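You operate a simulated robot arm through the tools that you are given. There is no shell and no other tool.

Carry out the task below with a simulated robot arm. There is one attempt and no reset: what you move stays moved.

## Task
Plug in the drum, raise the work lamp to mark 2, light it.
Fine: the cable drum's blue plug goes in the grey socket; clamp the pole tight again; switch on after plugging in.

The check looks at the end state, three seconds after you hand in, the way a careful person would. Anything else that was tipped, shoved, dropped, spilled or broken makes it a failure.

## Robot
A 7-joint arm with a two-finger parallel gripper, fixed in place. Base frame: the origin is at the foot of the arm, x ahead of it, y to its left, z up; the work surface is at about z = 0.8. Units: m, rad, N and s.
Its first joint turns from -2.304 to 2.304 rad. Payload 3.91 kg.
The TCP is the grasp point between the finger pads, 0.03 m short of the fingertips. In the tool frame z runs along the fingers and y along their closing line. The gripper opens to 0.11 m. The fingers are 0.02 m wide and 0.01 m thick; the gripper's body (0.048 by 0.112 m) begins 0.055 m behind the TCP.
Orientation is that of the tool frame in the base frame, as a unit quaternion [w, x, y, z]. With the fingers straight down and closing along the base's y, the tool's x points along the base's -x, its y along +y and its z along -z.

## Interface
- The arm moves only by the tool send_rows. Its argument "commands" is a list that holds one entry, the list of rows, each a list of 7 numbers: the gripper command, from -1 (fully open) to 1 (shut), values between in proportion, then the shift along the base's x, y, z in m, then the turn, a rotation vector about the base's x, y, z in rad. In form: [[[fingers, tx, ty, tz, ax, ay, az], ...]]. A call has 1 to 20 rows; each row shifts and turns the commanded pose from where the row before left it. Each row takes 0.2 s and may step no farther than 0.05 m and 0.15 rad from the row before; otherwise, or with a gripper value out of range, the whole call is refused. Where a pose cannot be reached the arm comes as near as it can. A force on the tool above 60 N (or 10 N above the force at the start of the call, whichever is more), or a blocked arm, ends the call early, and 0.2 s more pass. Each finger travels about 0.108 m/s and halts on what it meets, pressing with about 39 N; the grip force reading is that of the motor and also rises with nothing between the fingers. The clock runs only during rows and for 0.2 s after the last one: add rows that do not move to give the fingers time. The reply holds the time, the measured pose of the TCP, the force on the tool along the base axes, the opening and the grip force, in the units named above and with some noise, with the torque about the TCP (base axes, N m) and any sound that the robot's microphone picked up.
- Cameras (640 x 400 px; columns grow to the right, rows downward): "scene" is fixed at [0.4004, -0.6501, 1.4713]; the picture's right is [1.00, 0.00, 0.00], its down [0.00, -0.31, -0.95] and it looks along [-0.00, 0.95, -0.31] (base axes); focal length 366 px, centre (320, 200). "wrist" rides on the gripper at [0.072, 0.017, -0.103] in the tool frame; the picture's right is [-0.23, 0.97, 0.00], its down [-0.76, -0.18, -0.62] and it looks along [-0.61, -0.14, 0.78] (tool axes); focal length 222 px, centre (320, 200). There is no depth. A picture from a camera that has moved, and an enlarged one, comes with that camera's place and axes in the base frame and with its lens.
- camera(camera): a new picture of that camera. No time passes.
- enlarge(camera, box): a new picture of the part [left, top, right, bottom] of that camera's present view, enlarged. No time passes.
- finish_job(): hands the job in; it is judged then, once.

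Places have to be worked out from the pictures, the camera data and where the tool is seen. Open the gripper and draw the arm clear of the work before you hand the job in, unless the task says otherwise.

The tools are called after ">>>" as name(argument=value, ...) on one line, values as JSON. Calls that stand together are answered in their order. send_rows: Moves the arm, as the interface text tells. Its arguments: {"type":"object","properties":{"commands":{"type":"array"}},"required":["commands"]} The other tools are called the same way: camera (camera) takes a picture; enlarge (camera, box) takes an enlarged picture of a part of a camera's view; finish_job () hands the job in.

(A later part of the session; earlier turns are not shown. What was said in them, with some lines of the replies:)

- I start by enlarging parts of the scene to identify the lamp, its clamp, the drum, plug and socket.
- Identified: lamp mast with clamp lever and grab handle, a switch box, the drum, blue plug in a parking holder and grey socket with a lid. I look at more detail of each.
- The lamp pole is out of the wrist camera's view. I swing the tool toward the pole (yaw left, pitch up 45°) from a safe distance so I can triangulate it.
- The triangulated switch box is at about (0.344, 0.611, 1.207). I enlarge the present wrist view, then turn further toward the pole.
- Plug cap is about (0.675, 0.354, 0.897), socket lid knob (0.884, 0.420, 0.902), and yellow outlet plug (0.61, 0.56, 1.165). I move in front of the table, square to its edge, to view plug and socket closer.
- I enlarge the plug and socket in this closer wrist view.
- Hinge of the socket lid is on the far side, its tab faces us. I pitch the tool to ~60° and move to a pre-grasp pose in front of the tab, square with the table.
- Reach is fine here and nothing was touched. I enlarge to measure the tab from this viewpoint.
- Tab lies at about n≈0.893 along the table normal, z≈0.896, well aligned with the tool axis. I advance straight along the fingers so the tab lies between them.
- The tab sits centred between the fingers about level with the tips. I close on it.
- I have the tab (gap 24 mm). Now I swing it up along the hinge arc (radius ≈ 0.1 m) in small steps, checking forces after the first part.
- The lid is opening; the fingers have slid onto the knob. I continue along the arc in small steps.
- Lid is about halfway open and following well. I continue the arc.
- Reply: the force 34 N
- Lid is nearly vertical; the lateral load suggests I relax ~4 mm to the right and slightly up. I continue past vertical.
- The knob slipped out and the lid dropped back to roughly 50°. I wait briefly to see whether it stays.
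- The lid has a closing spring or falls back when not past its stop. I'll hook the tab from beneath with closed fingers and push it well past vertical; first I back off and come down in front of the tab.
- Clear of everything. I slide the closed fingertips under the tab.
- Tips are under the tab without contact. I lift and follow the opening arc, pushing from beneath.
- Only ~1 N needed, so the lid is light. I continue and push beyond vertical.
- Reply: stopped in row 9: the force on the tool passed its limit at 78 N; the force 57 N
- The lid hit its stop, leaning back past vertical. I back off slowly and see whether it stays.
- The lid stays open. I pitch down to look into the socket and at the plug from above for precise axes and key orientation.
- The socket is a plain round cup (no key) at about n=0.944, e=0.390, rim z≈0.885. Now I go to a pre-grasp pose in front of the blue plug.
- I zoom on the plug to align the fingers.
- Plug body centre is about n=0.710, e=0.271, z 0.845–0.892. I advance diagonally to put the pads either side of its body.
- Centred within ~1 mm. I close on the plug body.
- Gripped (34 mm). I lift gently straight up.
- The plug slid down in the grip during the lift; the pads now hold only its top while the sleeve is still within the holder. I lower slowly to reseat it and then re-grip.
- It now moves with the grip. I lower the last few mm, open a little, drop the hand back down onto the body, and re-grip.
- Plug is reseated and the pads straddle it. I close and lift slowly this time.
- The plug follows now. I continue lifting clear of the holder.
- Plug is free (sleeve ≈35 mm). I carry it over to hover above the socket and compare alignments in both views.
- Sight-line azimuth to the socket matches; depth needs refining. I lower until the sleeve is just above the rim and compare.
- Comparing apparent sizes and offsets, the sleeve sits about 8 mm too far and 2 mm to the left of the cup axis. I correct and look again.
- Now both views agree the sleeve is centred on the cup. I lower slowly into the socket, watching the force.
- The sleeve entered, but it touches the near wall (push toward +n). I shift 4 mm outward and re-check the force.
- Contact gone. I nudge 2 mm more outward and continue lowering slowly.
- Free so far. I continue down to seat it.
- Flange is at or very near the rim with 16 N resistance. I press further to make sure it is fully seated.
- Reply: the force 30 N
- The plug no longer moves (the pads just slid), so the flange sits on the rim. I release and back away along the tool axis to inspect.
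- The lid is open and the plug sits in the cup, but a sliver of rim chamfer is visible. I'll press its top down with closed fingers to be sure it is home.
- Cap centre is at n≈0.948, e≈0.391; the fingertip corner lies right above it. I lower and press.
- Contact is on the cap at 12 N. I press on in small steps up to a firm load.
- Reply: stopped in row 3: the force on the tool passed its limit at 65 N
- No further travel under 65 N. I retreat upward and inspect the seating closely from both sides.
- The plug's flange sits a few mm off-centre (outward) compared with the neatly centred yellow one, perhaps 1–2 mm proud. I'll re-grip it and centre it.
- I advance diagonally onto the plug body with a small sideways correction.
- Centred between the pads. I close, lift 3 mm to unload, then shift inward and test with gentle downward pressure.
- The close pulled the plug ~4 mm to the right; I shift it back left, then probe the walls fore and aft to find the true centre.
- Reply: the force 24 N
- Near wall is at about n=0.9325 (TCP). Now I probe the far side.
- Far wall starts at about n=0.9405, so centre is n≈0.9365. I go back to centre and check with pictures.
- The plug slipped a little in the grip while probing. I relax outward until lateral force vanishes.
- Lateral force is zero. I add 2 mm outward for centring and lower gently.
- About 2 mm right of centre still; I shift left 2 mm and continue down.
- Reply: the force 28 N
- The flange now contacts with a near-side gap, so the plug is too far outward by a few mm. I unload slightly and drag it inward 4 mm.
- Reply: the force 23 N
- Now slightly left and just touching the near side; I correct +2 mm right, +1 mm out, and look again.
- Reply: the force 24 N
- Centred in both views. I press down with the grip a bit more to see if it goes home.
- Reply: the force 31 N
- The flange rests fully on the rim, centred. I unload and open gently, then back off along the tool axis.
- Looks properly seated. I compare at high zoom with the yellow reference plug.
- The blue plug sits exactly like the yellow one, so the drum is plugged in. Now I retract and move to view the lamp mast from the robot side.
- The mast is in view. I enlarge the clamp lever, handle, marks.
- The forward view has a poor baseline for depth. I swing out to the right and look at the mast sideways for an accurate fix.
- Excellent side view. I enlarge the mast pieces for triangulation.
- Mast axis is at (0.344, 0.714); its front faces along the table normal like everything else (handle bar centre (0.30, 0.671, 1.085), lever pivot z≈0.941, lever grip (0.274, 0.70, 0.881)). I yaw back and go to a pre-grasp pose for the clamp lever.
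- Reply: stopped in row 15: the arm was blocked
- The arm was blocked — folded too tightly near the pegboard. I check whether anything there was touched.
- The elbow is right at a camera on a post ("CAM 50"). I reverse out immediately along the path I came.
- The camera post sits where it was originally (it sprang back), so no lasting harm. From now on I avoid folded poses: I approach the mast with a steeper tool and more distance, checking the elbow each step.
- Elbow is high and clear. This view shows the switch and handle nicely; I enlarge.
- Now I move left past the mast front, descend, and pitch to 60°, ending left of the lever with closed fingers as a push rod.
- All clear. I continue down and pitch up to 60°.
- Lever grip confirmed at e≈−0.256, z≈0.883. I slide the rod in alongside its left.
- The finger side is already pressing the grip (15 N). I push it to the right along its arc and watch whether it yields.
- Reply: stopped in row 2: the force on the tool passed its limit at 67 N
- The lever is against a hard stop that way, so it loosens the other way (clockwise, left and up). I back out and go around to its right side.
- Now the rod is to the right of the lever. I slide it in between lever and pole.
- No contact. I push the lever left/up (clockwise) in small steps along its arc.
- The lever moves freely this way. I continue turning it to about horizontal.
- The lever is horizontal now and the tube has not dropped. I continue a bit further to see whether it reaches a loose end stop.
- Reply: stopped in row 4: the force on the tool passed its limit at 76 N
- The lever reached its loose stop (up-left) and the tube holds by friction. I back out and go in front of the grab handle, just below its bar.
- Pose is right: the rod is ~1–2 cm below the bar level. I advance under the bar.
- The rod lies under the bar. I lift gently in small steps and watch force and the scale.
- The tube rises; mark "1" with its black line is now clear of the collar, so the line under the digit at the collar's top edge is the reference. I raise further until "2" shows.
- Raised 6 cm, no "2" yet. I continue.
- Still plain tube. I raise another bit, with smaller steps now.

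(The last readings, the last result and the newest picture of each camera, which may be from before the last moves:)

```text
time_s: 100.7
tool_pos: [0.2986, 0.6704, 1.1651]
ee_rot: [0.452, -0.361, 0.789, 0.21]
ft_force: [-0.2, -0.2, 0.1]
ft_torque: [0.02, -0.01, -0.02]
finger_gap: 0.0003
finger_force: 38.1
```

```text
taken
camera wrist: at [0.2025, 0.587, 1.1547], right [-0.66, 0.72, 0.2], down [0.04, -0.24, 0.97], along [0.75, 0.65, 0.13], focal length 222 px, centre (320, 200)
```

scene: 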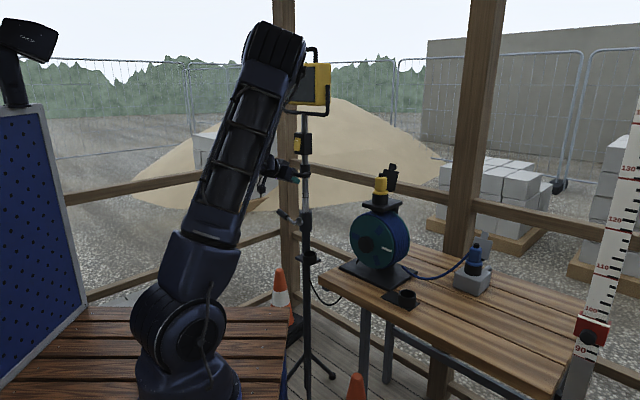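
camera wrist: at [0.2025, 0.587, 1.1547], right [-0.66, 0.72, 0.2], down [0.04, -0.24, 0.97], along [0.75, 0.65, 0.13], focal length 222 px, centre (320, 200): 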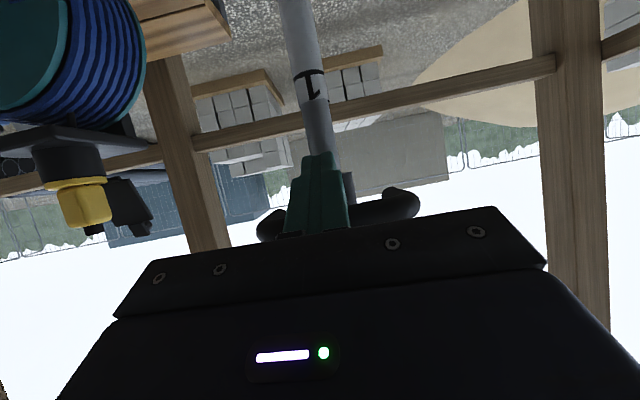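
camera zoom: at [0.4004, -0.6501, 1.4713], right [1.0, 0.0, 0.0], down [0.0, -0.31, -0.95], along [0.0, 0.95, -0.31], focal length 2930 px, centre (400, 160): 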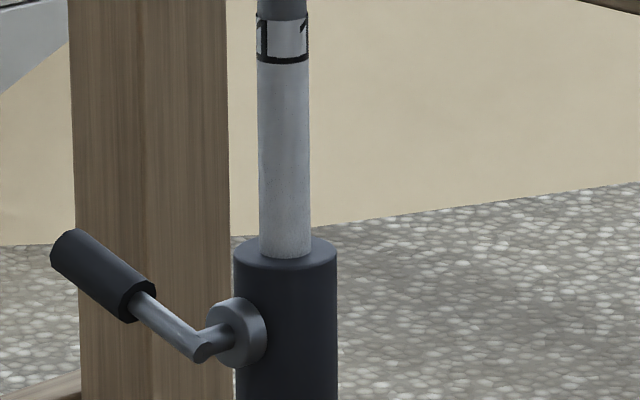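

Raised 10 cm. I continue in 2 cm increments.

>>> send_rows(commands=[[[1, 0, 0, 0.006, 0, 0, 0], [1, 0, 0, 0.006, 0, 0, 0], [1, 0, 0, 0.006, 0, 0, 0], [1, 0, 0, 0, 0, 0, 0]]])

>>> enlarge(camera="scene", box=[290, 180, 330, 230])

>>> camera(camera="scene")

```text
time_s: 101.7
tool_pos: [0.2975, 0.6692, 1.1828]
ee_rot: [0.452, -0.361, 0.788, 0.21]
ft_force: [-1.8, -0.4, -1.0]
ft_torque: [0.01, 0.01, -0.04]
finger_gap: 0.0
finger_force: 37.7
```

```text
8.00 times, centred on (310, 205) of scene
camera zoom: at [0.4004, -0.6501, 1.4713], right [1.0, 0.0, 0.0], down [0.0, -0.31, -0.95], along [0.0, 0.95, -0.31], focal length 2930 px, centre (400, 160)
```

zoom: 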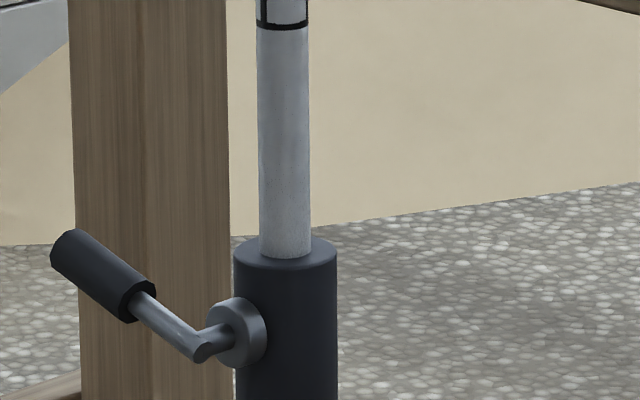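

```text
taken
```

scene: 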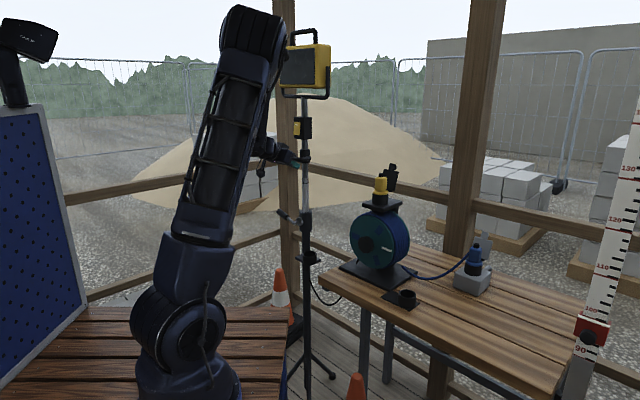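

No "2" yet at 12 cm; continuing.

>>> send_rows(commands=[[[1, 0, 0, 0.006, 0, 0, 0], [1, 0, 0, 0.006, 0, 0, 0], [1, 0, 0, 0.006, 0, 0, 0], [1, 0, 0, 0, 0, 0, 0]]])

>>> enlarge(camera="scene", box=[290, 180, 330, 230])

```text
time_s: 102.7
tool_pos: [0.2973, 0.668, 1.202]
ee_rot: [0.452, -0.361, 0.789, 0.209]
ft_force: [-1.4, -1.4, 0.1]
ft_torque: [0.04, -0.02, 0.0]
finger_gap: 0.0
finger_force: 37.2
```

```text
8.00 times, centred on (310, 205) of scene
camera zoom: at [0.4004, -0.6501, 1.4713], right [1.0, 0.0, 0.0], down [0.0, -0.31, -0.95], along [0.0, 0.95, -0.31], focal length 2930 px, centre (400, 160)
```

zoom: 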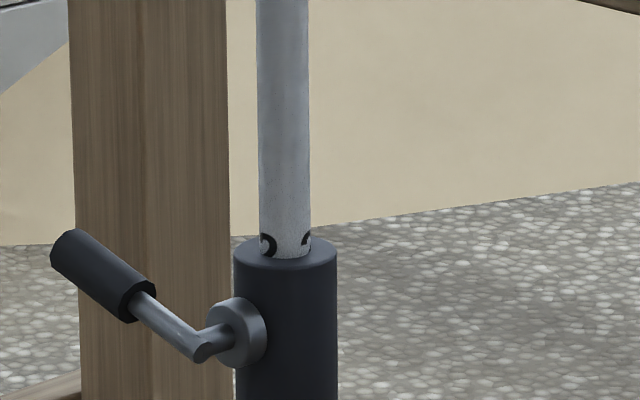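

"2" is emerging. I go up in small steps to put its line at the collar edge, as "1" was at the start.

>>> send_rows(commands=[[[1, 0, 0, 0.003, 0, 0, 0], [1, 0, 0, 0.003, 0, 0, 0], [1, 0, 0, 0, 0, 0, 0]]])

>>> enlarge(camera="scene", box=[290, 200, 325, 225])

```text
time_s: 103.5
tool_pos: [0.2969, 0.6695, 1.2077]
ee_rot: [0.451, -0.361, 0.789, 0.21]
ft_force: [-1.3, -0.8, -0.7]
ft_torque: [0.01, -0.02, -0.05]
finger_gap: 0.0
finger_force: 37.5
```

```text
16.00 times, centred on (308, 212) of scene
camera zoom: at [0.4004, -0.6501, 1.4713], right [1.0, 0.0, 0.0], down [0.0, -0.31, -0.95], along [0.0, 0.95, -0.31], focal length 5859 px, centre (520, 0)
```

zoom: 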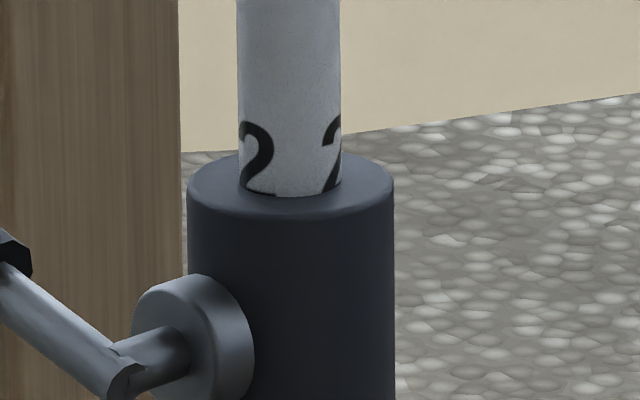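

Nearly there: the initial "1" sat ~1–1.5 mm higher with its line just at the rim. I raise 1.5 mm more.

>>> send_rows(commands=[[[1, 0, 0, 0.0015, 0, 0, 0], [1, 0, 0, 0, 0, 0, 0], [1, 0, 0, 0, 0, 0, 0]]])

>>> enlarge(camera="scene", box=[290, 200, 325, 225])

```text
time_s: 104.3
tool_pos: [0.297, 0.6684, 1.2095]
ee_rot: [0.452, -0.361, 0.788, 0.21]
ft_force: [-1.9, -1.4, -0.3]
ft_torque: [0.02, 0.0, -0.01]
finger_gap: 0.0
finger_force: 37.8
```

```text
16.00 times, centred on (308, 212) of scene
camera zoom: at [0.4004, -0.6501, 1.4713], right [1.0, 0.0, 0.0], down [0.0, -0.31, -0.95], along [0.0, 0.95, -0.31], focal length 5859 px, centre (520, 0)
```

zoom: 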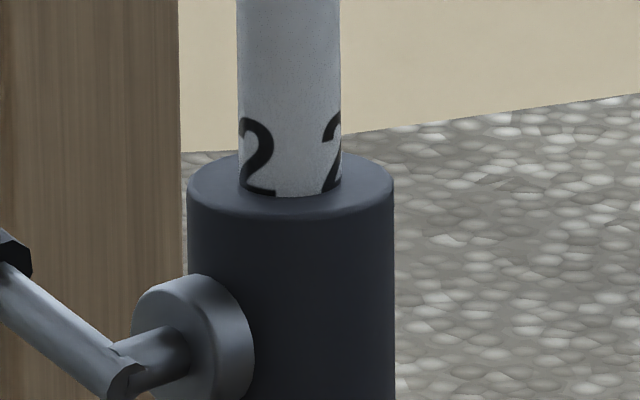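

I check the whole scale for spacing, to place the "2" line exactly as the "1" line was at the start.

>>> enlarge(camera="scene", box=[295, 170, 325, 222])

>>> enlarge(camera="wrist", box=[260, 0, 360, 120])

```text
7.69 times, centred on (310, 196) of scene
camera zoom: at [0.4004, -0.6501, 1.4713], right [1.0, 0.0, 0.0], down [0.0, -0.31, -0.95], along [0.0, 0.95, -0.31], focal length 2817 px, centre (397, 231)
```

zoom: 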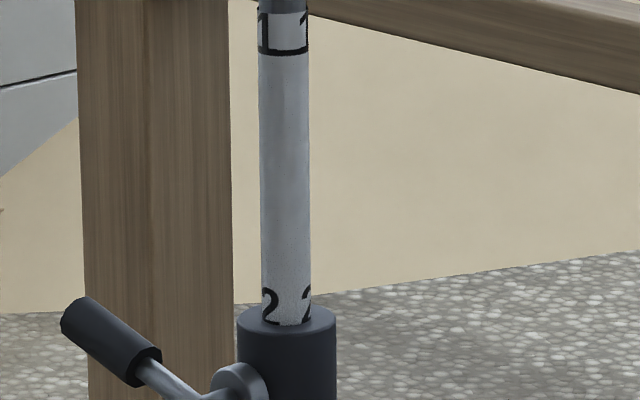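

```text
3.33 times, centred on (310, 60) of wrist
camera zoom: at [0.2024, 0.5851, 1.1982], right [-0.66, 0.72, 0.2], down [0.04, -0.24, 0.97], along [0.75, 0.65, 0.13], focal length 740 px, centre (353, 667)
```

zoom: 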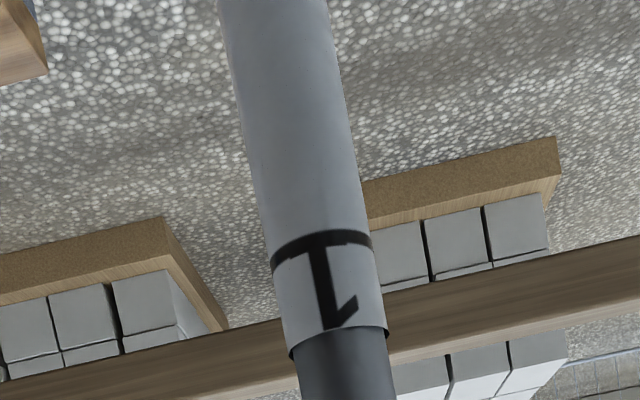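

The "2" baseline is right at the collar edge, with its underline still just hidden. I raise 3 mm more to bring the line to the edge.

>>> send_rows(commands=[[[1, 0, 0, 0.0015, 0, 0, 0], [1, 0, 0, 0.0015, 0, 0, 0], [1, 0, 0, 0, 0, 0, 0]]])

>>> enlarge(camera="scene", box=[290, 200, 325, 225])

```text
time_s: 105.1
tool_pos: [0.2973, 0.6697, 1.2114]
ee_rot: [0.452, -0.361, 0.788, 0.21]
ft_force: [-4.4, -2.3, -3.2]
ft_torque: [0.05, -0.03, -0.07]
finger_gap: 0.0
finger_force: 37.3
```

```text
16.00 times, centred on (308, 212) of scene
camera zoom: at [0.4004, -0.6501, 1.4713], right [1.0, 0.0, 0.0], down [0.0, -0.31, -0.95], along [0.0, 0.95, -0.31], focal length 5859 px, centre (520, 0)
```

zoom: 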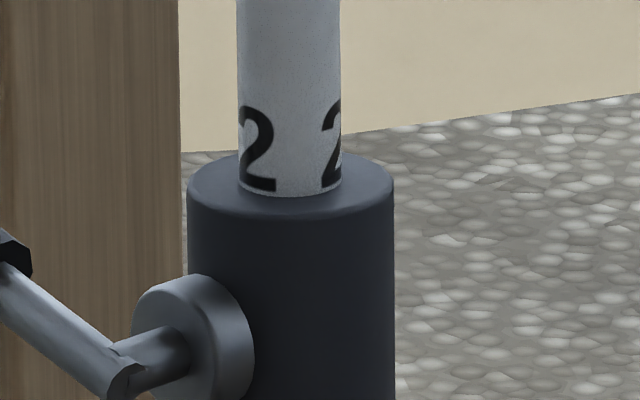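

Line still just below. Another 2 mm.

>>> send_rows(commands=[[[1, 0, 0, 0.002, 0, 0, 0], [1, 0, 0, 0, 0, 0, 0], [1, 0, 0, 0, 0, 0, 0]]])

>>> enlarge(camera="scene", box=[290, 200, 325, 225])

```text
time_s: 105.9
tool_pos: [0.298, 0.6697, 1.213]
ee_rot: [0.452, -0.361, 0.789, 0.209]
ft_force: [-3.1, -3.3, -3.7]
ft_torque: [0.06, 0.01, -0.04]
finger_gap: 0.0
finger_force: 37.9
```

```text
16.00 times, centred on (308, 212) of scene
camera zoom: at [0.4004, -0.6501, 1.4713], right [1.0, 0.0, 0.0], down [0.0, -0.31, -0.95], along [0.0, 0.95, -0.31], focal length 5859 px, centre (520, 0)
```

zoom: 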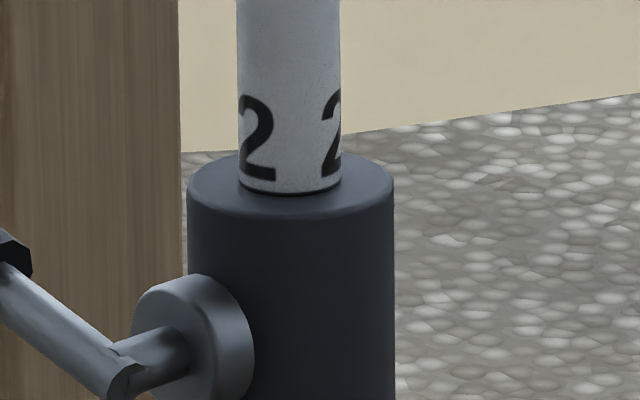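

The line under "2" is just showing at the rim. One more millimetre, then I check.

>>> send_rows(commands=[[[1, 0, 0, 0.001, 0, 0, 0], [1, 0, 0, 0, 0, 0, 0], [1, 0, 0, 0, 0, 0, 0]]])

>>> enlarge(camera="scene", box=[290, 200, 325, 225])

```text
time_s: 106.7
tool_pos: [0.2966, 0.6701, 1.2138]
ee_rot: [0.452, -0.361, 0.788, 0.21]
ft_force: [0.4, -0.9, -1.8]
ft_torque: [0.05, 0.02, 0.02]
finger_gap: 0.0
finger_force: 37.1
```

```text
16.00 times, centred on (308, 212) of scene
camera zoom: at [0.4004, -0.6501, 1.4713], right [1.0, 0.0, 0.0], down [0.0, -0.31, -0.95], along [0.0, 0.95, -0.31], focal length 5859 px, centre (520, 0)
```

zoom: 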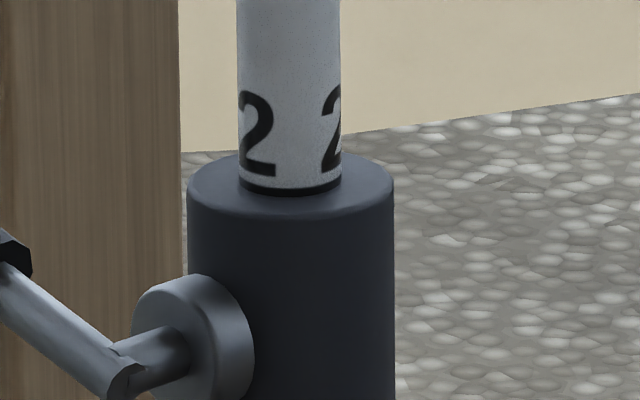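

The line below "2" now sits at the collar edge just as "1" did. I lower the rod off the bar and back away, checking that the tube stays.

>>> send_rows(commands=[[[1, 0, 0, -0.004, 0, 0, 0], [1, 0, 0, -0.006, 0, 0, 0], [1, -0.0131, -0.015, -0.006, 0, 0, 0], [1, -0.0131, -0.015, 0, 0, 0, 0], [1, -0.0131, -0.015, 0, 0, 0, 0], [1, -0.0131, -0.015, 0, 0, 0, 0], [1, 0, 0, 0, 0, 0, 0]]])

>>> enlarge(camera="scene", box=[290, 200, 325, 225])

>>> camera(camera="scene")

```text
time_s: 108.3
tool_pos: [0.247, 0.6109, 1.2]
ee_rot: [0.452, -0.361, 0.788, 0.21]
ft_force: [-1.7, 0.7, 0.6]
ft_torque: [-0.01, -0.01, 0.0]
finger_gap: 0.0
finger_force: 37.8
```

```text
16.00 times, centred on (308, 212) of scene
camera zoom: at [0.4004, -0.6501, 1.4713], right [1.0, 0.0, 0.0], down [0.0, -0.31, -0.95], along [0.0, 0.95, -0.31], focal length 5859 px, centre (520, 0)
```

zoom: 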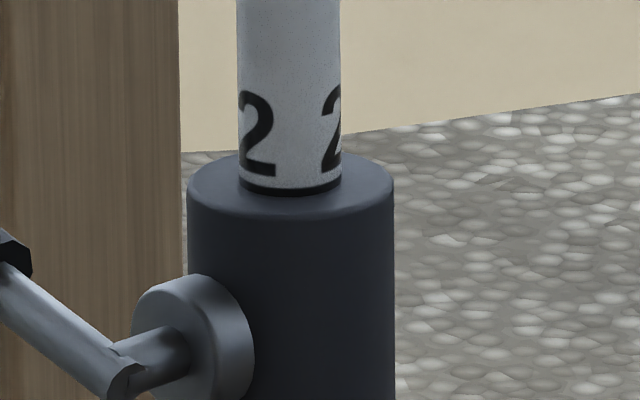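

```text
taken
```

scene: 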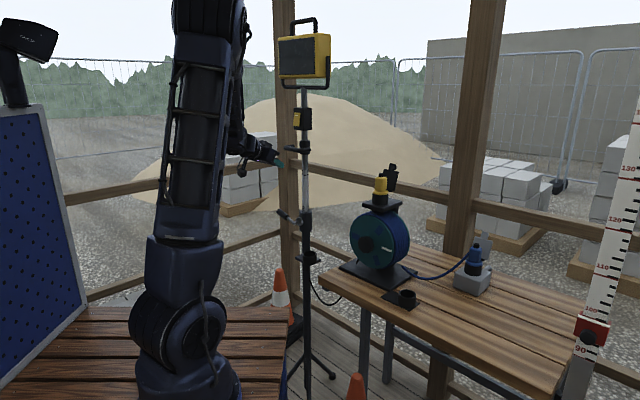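

The tube stays on mark 2. Now I re-tighten: approach above the lever, which still points up-left.

>>> send_rows(commands=[[[1, -0.0089, 0.0078, -0.0375, 0, 0, 0], [1, -0.0089, 0.0078, -0.0375, 0, 0, 0], [1, -0.0089, 0.0078, -0.0375, 0, 0, 0], [1, -0.0089, 0.0078, -0.0375, 0, 0, 0], [1, 0, 0, 0, 0, 0, 0]]])

>>> enlarge(camera="wrist", box=[200, 0, 440, 240])

>>> enlarge(camera="scene", box=[230, 150, 330, 250])

```text
time_s: 109.5
tool_pos: [0.2122, 0.6398, 1.0483]
ee_rot: [0.451, -0.362, 0.788, 0.21]
ft_force: [0.0, 0.2, -0.2]
ft_torque: [-0.04, -0.02, 0.01]
finger_gap: 0.0
finger_force: 38.0
```

```text
1.67 times, centred on (320, 120) of wrist
camera zoom: at [0.118, 0.5562, 1.0378], right [-0.66, 0.72, 0.2], down [0.04, -0.24, 0.97], along [0.75, 0.65, 0.13], focal length 370 px, centre (320, 333)
```

zoom: 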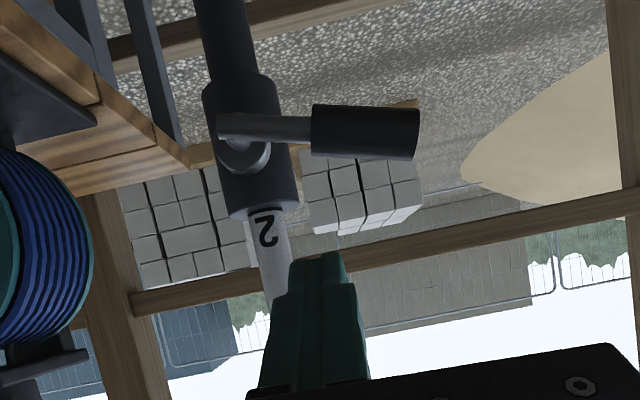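

```text
4.00 times, centred on (280, 200) of scene
camera zoom: at [0.4004, -0.6501, 1.4713], right [1.0, 0.0, 0.0], down [0.0, -0.31, -0.95], along [0.0, 0.95, -0.31], focal length 1465 px, centre (480, 200)
```

zoom: 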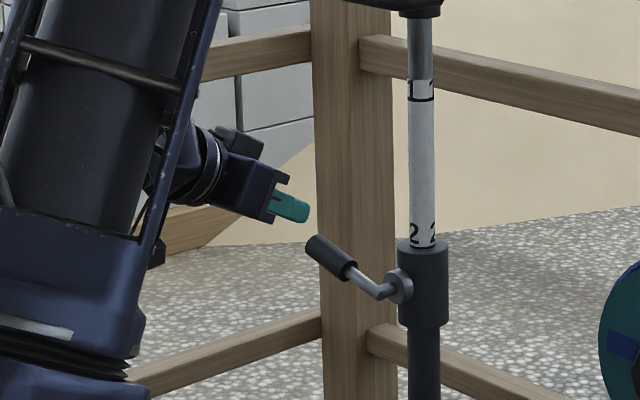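

The "2" with its line is visible from here too. I advance above the lever grip.

>>> send_rows(commands=[[[1, 0.01, 0.0172, -0.0075, 0, 0, 0], [1, 0.01, 0.0172, -0.0075, 0, 0, 0], [1, 0.01, 0.0172, -0.0075, 0, 0, 0], [1, 0.01, 0.0172, -0.0075, 0, 0, 0], [1, 0, 0, 0, 0, 0, 0]]])

>>> enlarge(camera="wrist", box=[200, 0, 440, 240])

>>> enlarge(camera="scene", box=[230, 150, 330, 250])

```text
time_s: 110.7
tool_pos: [0.2497, 0.7087, 1.0189]
ee_rot: [0.451, -0.361, 0.789, 0.209]
ft_force: [-0.3, -0.1, 0.8]
ft_torque: [0.01, 0.0, 0.0]
finger_gap: 0.0001
finger_force: 37.4
```

```text
1.67 times, centred on (320, 120) of wrist
camera zoom: at [0.1552, 0.6243, 1.0082], right [-0.66, 0.72, 0.2], down [0.04, -0.24, 0.97], along [0.75, 0.65, 0.13], focal length 370 px, centre (320, 333)
```

zoom: 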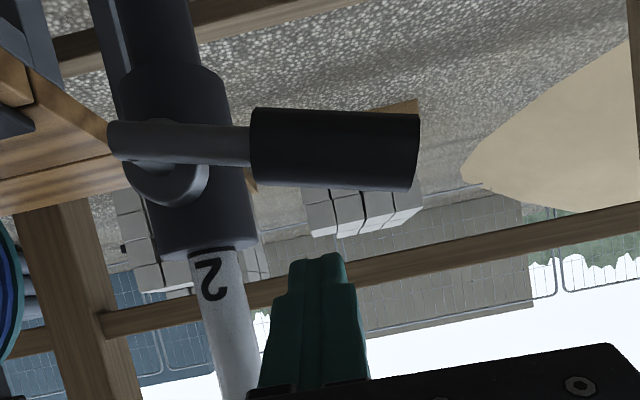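

```text
4.00 times, centred on (280, 200) of scene
camera zoom: at [0.4004, -0.6501, 1.4713], right [1.0, 0.0, 0.0], down [0.0, -0.31, -0.95], along [0.0, 0.95, -0.31], focal length 1465 px, centre (480, 200)
```

zoom: 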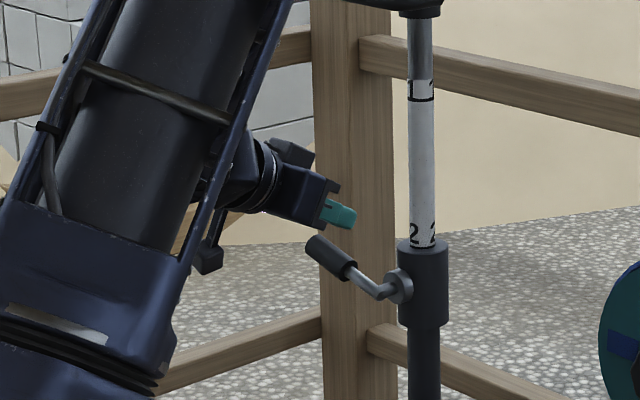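

The rod is above the grip. I press the lever down along its arc toward the tight position.

>>> send_rows(commands=[[[1, 0, 0, -0.015, 0, 0, 0], [1, 0, 0, -0.015, 0, 0, 0], [1, -0.0022, 0.002, -0.0086, 0, 0, 0], [1, -0.0022, 0.002, -0.0086, 0, 0, 0], [1, -0.0015, 0.0014, -0.0095, 0, 0, 0], [1, -0.0015, 0.0014, -0.0095, 0, 0, 0], [1, 0.0004, -0.0003, -0.0096, 0, 0, 0], [1, 0.0004, -0.0003, -0.0096, 0, 0, 0], [1, 0, 0, 0, 0, 0, 0]]])

>>> enlarge(camera="wrist", box=[200, 0, 440, 240])

>>> enlarge(camera="scene", box=[230, 170, 330, 270])

```text
time_s: 112.7
tool_pos: [0.2431, 0.7163, 0.9344]
ee_rot: [0.452, -0.361, 0.788, 0.21]
ft_force: [-0.4, -0.1, -0.2]
ft_torque: [0.03, -0.01, 0.01]
finger_gap: 0.0
finger_force: 38.0
```

```text
1.67 times, centred on (320, 120) of wrist
camera zoom: at [0.1487, 0.6319, 0.9234], right [-0.66, 0.72, 0.2], down [0.04, -0.24, 0.97], along [0.75, 0.65, 0.13], focal length 370 px, centre (320, 333)
```

zoom: 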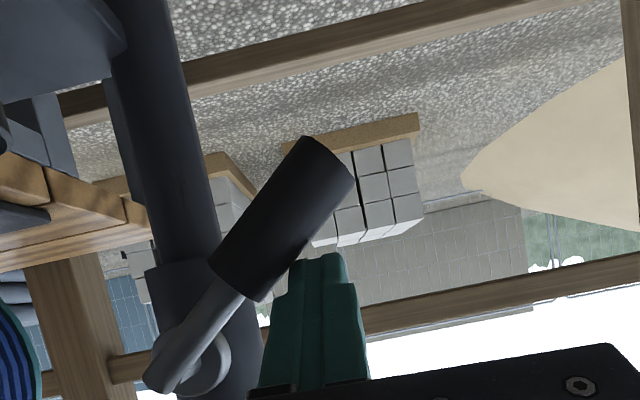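

```text
4.00 times, centred on (280, 220) of scene
camera zoom: at [0.4004, -0.6501, 1.4713], right [1.0, 0.0, 0.0], down [0.0, -0.31, -0.95], along [0.0, 0.95, -0.31], focal length 1465 px, centre (480, 120)
```

zoom: 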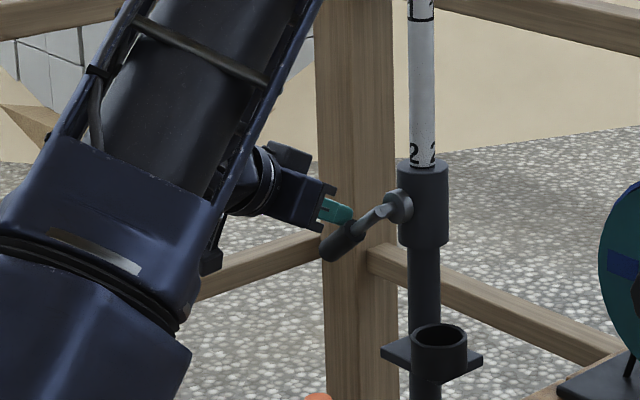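

The lever follows freely. I continue to its tight stop.

>>> send_rows(commands=[[[1, 0.0023, -0.002, -0.0092, 0, 0, 0], [1, 0.0023, -0.002, -0.0092, 0, 0, 0], [1, 0.0028, -0.0024, -0.0061, 0, 0, 0], [1, 0.0028, -0.0024, -0.0061, 0, 0, 0], [1, 0.0038, -0.0033, -0.0035, 0, 0, 0], [1, 0.0038, -0.0033, -0.0035, 0, 0, 0], [1, 0, 0, 0, 0, 0, 0]]])

>>> enlarge(camera="wrist", box=[200, 0, 440, 240])

>>> enlarge(camera="scene", box=[230, 170, 330, 270])

```text
time_s: 114.0
tool_pos: [0.2521, 0.7098, 0.9059]
ee_rot: [0.452, -0.363, 0.785, 0.217]
ft_force: [-9.5, 7.2, 9.8]
ft_torque: [0.15, 0.04, 0.17]
finger_gap: 0.0002
finger_force: 37.8
stopped in row 6: the force on the tool passed its limit at 67 N (the readings are from after the stop); the commanded pose is now the measured one
```

```text
1.67 times, centred on (320, 120) of wrist
camera zoom: at [0.1578, 0.6244, 0.8947], right [-0.67, 0.71, 0.21], down [0.04, -0.25, 0.97], along [0.74, 0.66, 0.14], focal length 370 px, centre (320, 333)
```

zoom: 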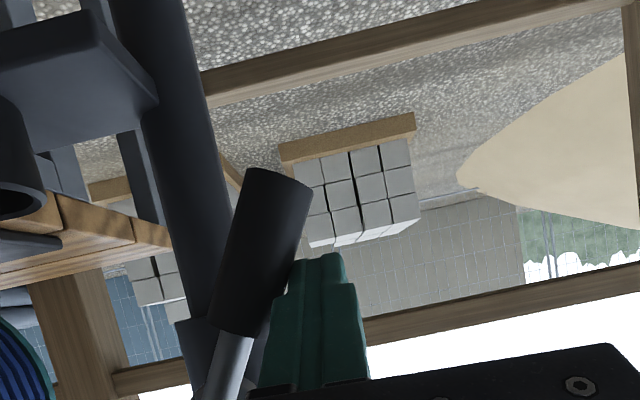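

```text
4.00 times, centred on (280, 220) of scene
camera zoom: at [0.4004, -0.6501, 1.4713], right [1.0, 0.0, 0.0], down [0.0, -0.31, -0.95], along [0.0, 0.95, -0.31], focal length 1465 px, centre (480, 120)
```

zoom: 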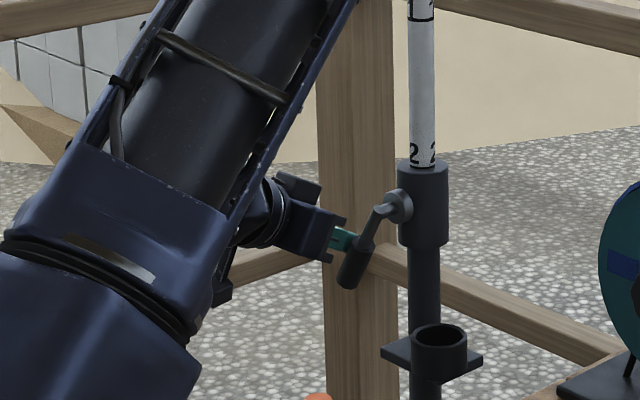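

The lever is back against its tight stop (67 N, original angle). I back out and rise to the switch box, which is now about 15 cm higher.

>>> send_rows(commands=[[[1, -0.0045, 0.004, 0.003, 0, 0, 0], [1, -0.0164, -0.0188, 0, 0, 0, 0], [1, -0.0164, -0.0188, 0, 0, 0, 0], [1, -0.0164, -0.0188, 0, 0, 0, 0], [1, 0.0054, -0.0047, 0.041, 0, 0, 0], [1, 0.0054, -0.0047, 0.041, 0, 0, 0], [1, 0.0054, -0.0047, 0.041, 0, 0, 0], [1, 0.0054, -0.0047, 0.041, 0, 0, 0], [1, 0.0054, -0.0047, 0.041, 0, 0, 0], [1, 0.0054, -0.0047, 0.041, 0, 0, 0], [1, 0.0054, -0.0047, 0.041, 0, 0, 0], [1, 0.0054, -0.0047, 0.041, 0, 0, 0], [1, 0.0054, -0.0047, 0.041, 0, 0, 0], [1, 0, 0, 0, 0, 0, 0]]])

>>> camera(camera="scene")

>>> camera(camera="wrist")

>>> enlarge(camera="scene", box=[270, 95, 330, 145])

>>> enlarge(camera="scene", box=[290, 200, 325, 225])

```text
time_s: 117.0
tool_pos: [0.2498, 0.6138, 1.2773]
ee_rot: [0.452, -0.363, 0.786, 0.216]
ft_force: [0.3, 0.1, -0.4]
ft_torque: [0.01, -0.01, -0.03]
finger_gap: 0.0
finger_force: 37.0
```

```text
taken
```

scene: 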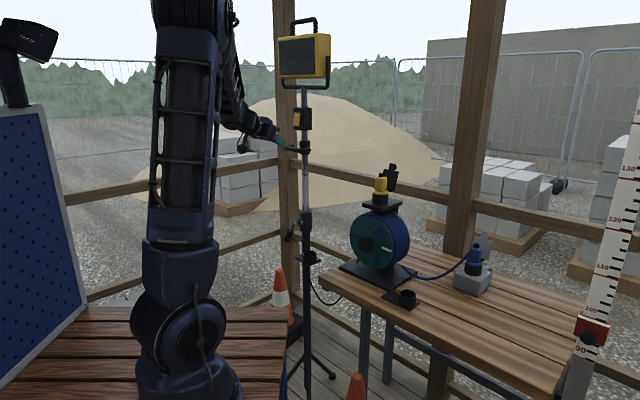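

```text
taken
camera wrist: at [0.1558, 0.5288, 1.2656], right [-0.67, 0.71, 0.21], down [0.04, -0.25, 0.97], along [0.74, 0.66, 0.14], focal length 222 px, centre (320, 200)
```

wrist: 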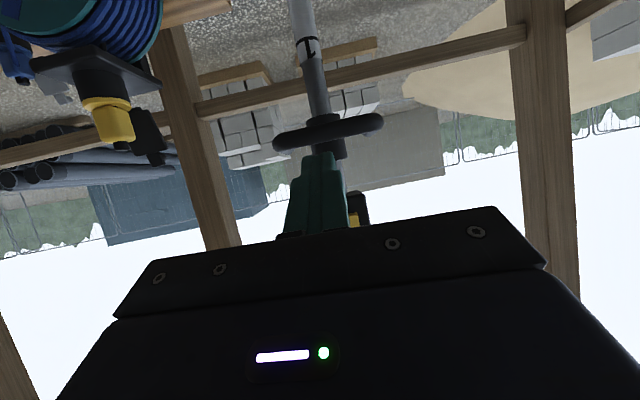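

```text
8.00 times, centred on (300, 120) of scene
camera zoom: at [0.4004, -0.6501, 1.4713], right [1.0, 0.0, 0.0], down [0.0, -0.31, -0.95], along [0.0, 0.95, -0.31], focal length 2930 px, centre (480, 840)
```

zoom: 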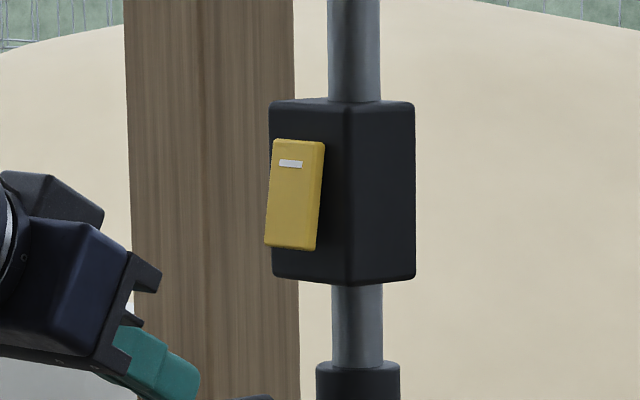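

```text
16.00 times, centred on (308, 212) of scene
camera zoom: at [0.4004, -0.6501, 1.4713], right [1.0, 0.0, 0.0], down [0.0, -0.31, -0.95], along [0.0, 0.95, -0.31], focal length 5859 px, centre (520, 0)
```

zoom: 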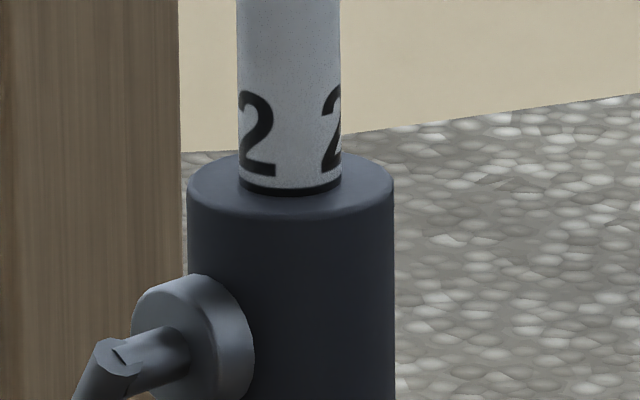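

Still on mark 2 and clamped. The rocker's lower end sticks out (top end in); the lamp is dark. I position the closed fingertip before the lower end of the rocker.

>>> send_rows(commands=[[[1, 0, 0, 0.0245, 0, 0, 0], [1, 0, 0, 0.0245, 0, 0, 0], [1, 0.0141, 0.0162, 0, 0, 0, 0], [1, 0.0141, 0.0162, 0, 0, 0, 0], [1, 0, 0, 0, 0, 0, 0]]])

>>> enlarge(camera="scene", box=[260, 95, 330, 150])

>>> camera(camera="wrist")

```text
time_s: 118.2
tool_pos: [0.2761, 0.6477, 1.3258]
ee_rot: [0.453, -0.361, 0.786, 0.216]
ft_force: [-0.3, 0.7, 0.0]
ft_torque: [0.02, -0.02, 0.01]
finger_gap: 0.0001
finger_force: 37.6
```

```text
7.27 times, centred on (295, 122) of scene
camera zoom: at [0.4004, -0.6501, 1.4713], right [1.0, 0.0, 0.0], down [0.0, -0.31, -0.95], along [0.0, 0.95, -0.31], focal length 2663 px, centre (502, 764)
```

zoom: 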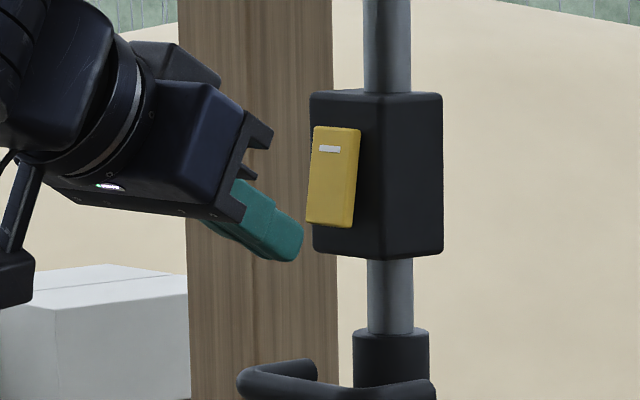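

```text
taken
camera wrist: at [0.1816, 0.5616, 1.3138], right [-0.67, 0.71, 0.21], down [0.04, -0.25, 0.97], along [0.74, 0.66, 0.14], focal length 222 px, centre (320, 200)
```

wrist: 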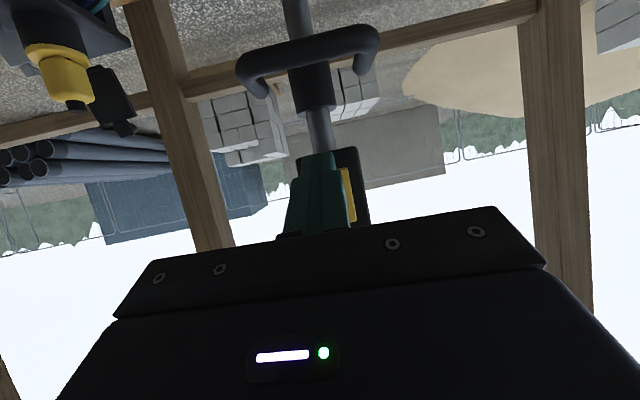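

Fingertip is aligned with the lower end. I raise 3 mm, shift slightly left, and press inward in small steps.

>>> send_rows(commands=[[[1, -0.0023, 0.002, 0.003, 0, 0, 0], [1, 0.0053, 0.006, 0, 0, 0, 0], [1, 0.0053, 0.006, 0, 0, 0, 0], [1, 0.0033, 0.0038, 0, 0, 0, 0], [1, 0.0026, 0.003, 0, 0, 0, 0], [1, 0.0026, 0.003, 0, 0, 0, 0]]])

>>> enlarge(camera="scene", box=[260, 10, 340, 150])

>>> enlarge(camera="scene", box=[260, 95, 330, 150])

```text
time_s: 119.6
tool_pos: [0.2931, 0.6696, 1.3282]
ee_rot: [0.452, -0.362, 0.786, 0.215]
ft_force: [-3.7, -5.8, -1.6]
ft_torque: [-0.1, 0.02, -0.04]
finger_gap: 0.0
finger_force: 37.8
heard: click
```

```text
2.86 times, centred on (300, 80) of scene
camera zoom: at [0.4004, -0.6501, 1.4713], right [1.0, 0.0, 0.0], down [0.0, -0.31, -0.95], along [0.0, 0.95, -0.31], focal length 1046 px, centre (377, 543)
```

zoom: 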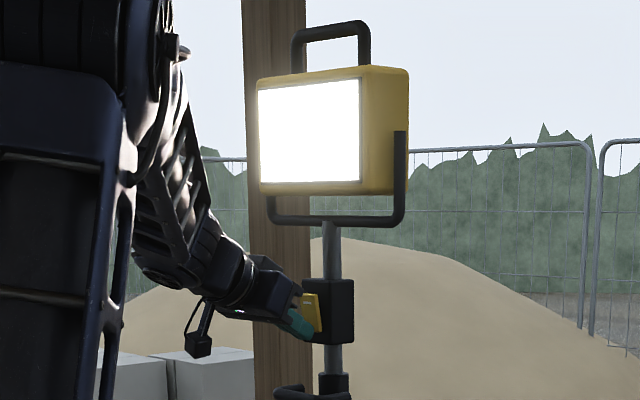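

```text
7.27 times, centred on (295, 122) of scene
camera zoom: at [0.4004, -0.6501, 1.4713], right [1.0, 0.0, 0.0], down [0.0, -0.31, -0.95], along [0.0, 0.95, -0.31], focal length 2663 px, centre (502, 764)
```

zoom: 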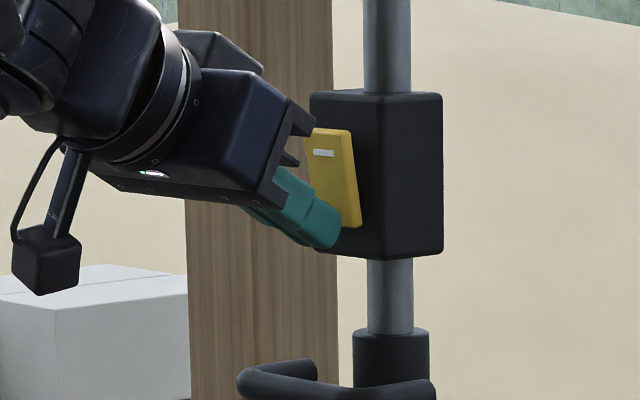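

Click — and the lamp is lit. I back straight away from the switch.

>>> send_rows(commands=[[[1, -0.0066, -0.0075, 0, 0, 0, 0], [1, -0.0132, -0.0151, 0, 0, 0, 0], [1, -0.0132, -0.0151, 0, 0, 0, 0], [1, -0.0132, -0.0151, 0, 0, 0, 0], [1, 0.02, -0.02, 0, -0.0987, 0.0861, 0], [1, 0.03, -0.03, 0, -0.0987, 0.0861, 0], [1, 0.03, -0.03, 0, -0.0987, 0.0861, 0], [1, 0.03, -0.03, 0, 0, 0, 0], [1, 0.03, -0.03, 0, 0, 0, 0], [1, 0, 0, 0, 0, 0, 0]]])

>>> camera(camera="scene")

>>> camera(camera="wrist")

```text
time_s: 121.8
tool_pos: [0.3852, 0.4789, 1.33]
ee_rot: [0.29, -0.394, 0.861, 0.142]
ft_force: [0.6, -0.3, 0.8]
ft_torque: [-0.01, -0.03, -0.02]
finger_gap: 0.0
finger_force: 37.3
```

```text
taken
```

scene: 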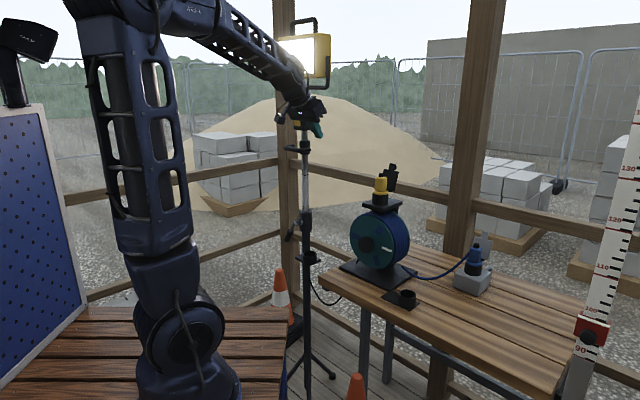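

```text
taken
camera wrist: at [0.2955, 0.3981, 1.3676], right [-0.62, 0.77, 0.15], down [0.29, 0.04, 0.96], along [0.73, 0.64, -0.25], focal length 222 px, centre (320, 200)
```

wrist: 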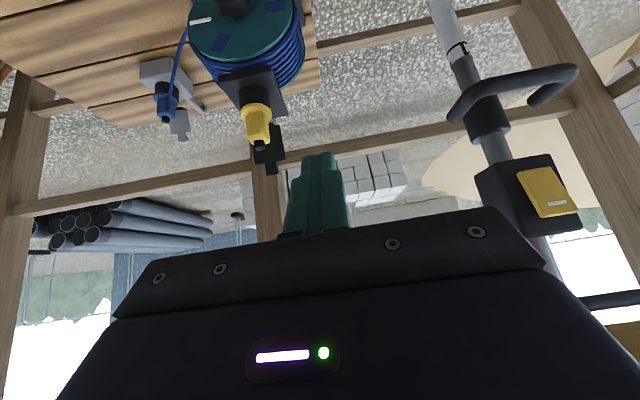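

Lamp is lit. I withdraw further to a neutral position clear of the work, tool down, and open the gripper.

>>> send_rows(commands=[[[1, 0.037, -0.03, 0.014, -0.0919, 0.0802, 0], [1, 0.037, -0.03, 0.014, -0.0919, 0.0802, 0], [1, 0.037, -0.03, 0.014, -0.0919, 0.0802, 0], [1, 0.037, -0.03, 0.014, -0.0919, 0.0802, 0], [0, 0.037, -0.03, 0.014, -0.0919, 0.0802, 0], [-1, 0, 0, 0, 0, 0, 0], [-1, 0, 0, 0, 0, 0, 0], [-1, 0, 0, 0, 0, 0, 0]]])

>>> camera(camera="scene")

>>> enlarge(camera="scene", box=[270, 180, 340, 270])

>>> enlarge(camera="scene", box=[340, 150, 510, 310])

>>> enlarge(camera="scene", box=[290, 200, 325, 225])

>>> enlarge(camera="scene", box=[0, 0, 160, 130])

```text
time_s: 123.6
tool_pos: [0.5748, 0.3235, 1.4058]
ee_rot: [0.017, -0.413, 0.91, 0.019]
ft_force: [-0.3, 0.5, 0.2]
ft_torque: [0.0, -0.01, -0.03]
finger_gap: 0.11
finger_force: 0.1
```

```text
taken
```

scene: 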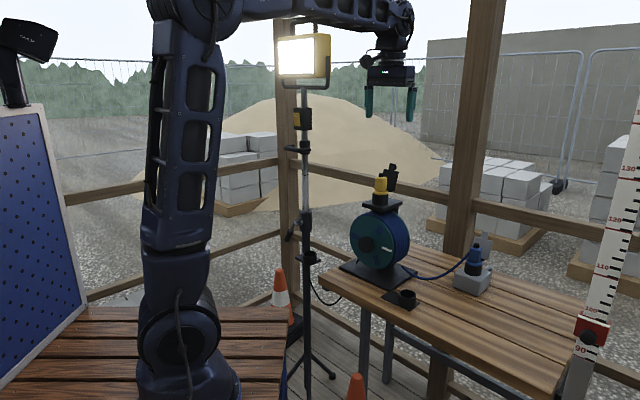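

```text
4.44 times, centred on (305, 225) of scene
camera zoom: at [0.4004, -0.6501, 1.4713], right [1.0, 0.0, 0.0], down [0.0, -0.31, -0.95], along [0.0, 0.95, -0.31], focal length 1628 px, centre (387, 89)
```

zoom: 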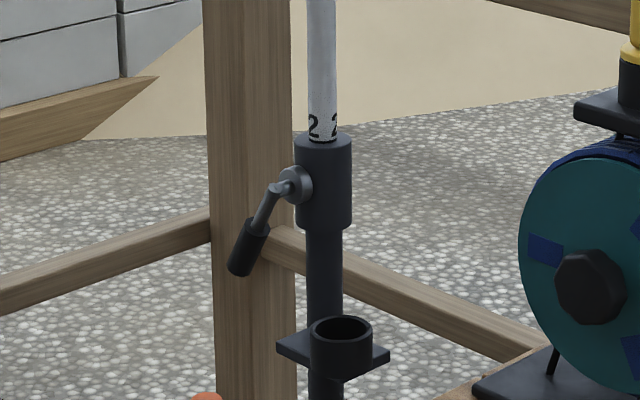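

```text
2.50 times, centred on (425, 230) of scene
camera zoom: at [0.4004, -0.6501, 1.4713], right [1.0, 0.0, 0.0], down [0.0, -0.31, -0.95], along [0.0, 0.95, -0.31], focal length 916 px, centre (58, 125)
```

zoom: 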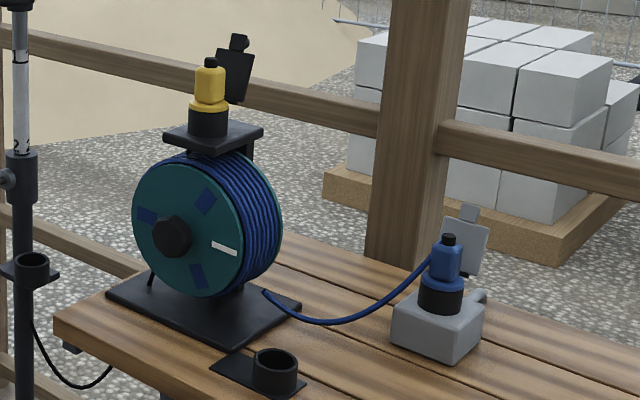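

```text
16.00 times, centred on (308, 212) of scene
camera zoom: at [0.4004, -0.6501, 1.4713], right [1.0, 0.0, 0.0], down [0.0, -0.31, -0.95], along [0.0, 0.95, -0.31], focal length 5859 px, centre (520, 0)
```

zoom: 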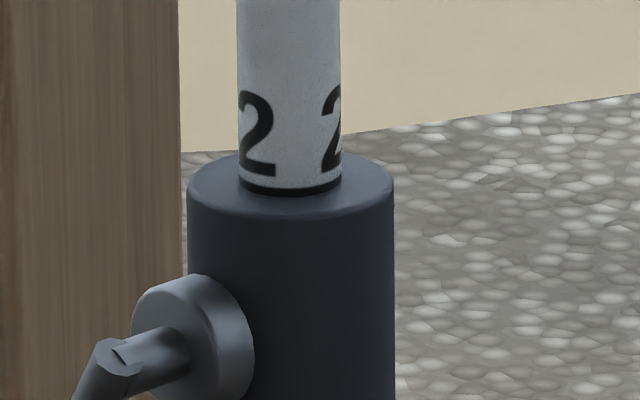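

```text
3.08 times, centred on (80, 65) of scene
camera zoom: at [0.4004, -0.6501, 1.4713], right [1.0, 0.0, 0.0], down [0.0, -0.31, -0.95], along [0.0, 0.95, -0.31], focal length 1127 px, centre (1058, 615)
```

zoom: 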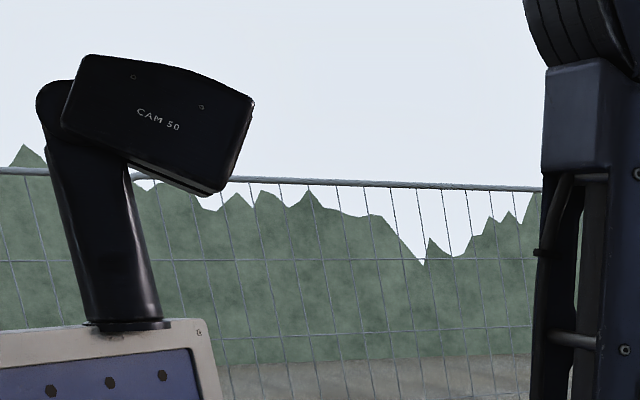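

Everything checks out: blue plug seated in the grey socket, tube on mark 2, lever back at its tight stop, lamp lit, gripper open and clear, nothing else disturbed. I hand in.

>>> finish_job()

```text
The job is handed in.
```

The job is done and handed in: the drum is plugged in, the lamp is up at mark 2 and clamped, and it is lit.

- **Plug:** The blue plug sits in the grey socket with its flange on the rim, the same way the yellow plug sits on the drum. The socket lid is open behind it.
- **Lamp height:** The line under "2" is level with the top of the collar, matching where "1" was at the start.
- **Clamp:** The lever is back against its tight stop at its original angle. The tube did not move when I let go.
- **Switch:** I pressed it only after the drum was plugged in. It clicked and the lamp lit.

**Contact with another object:** Partway through, the arm folded too far and pushed the camera marked "CAM 50" on top of the blue pegboard. I backed off at once and it went back to its original position. The last picture shows it in place.

The gripper is open and the arm is clear of the work.
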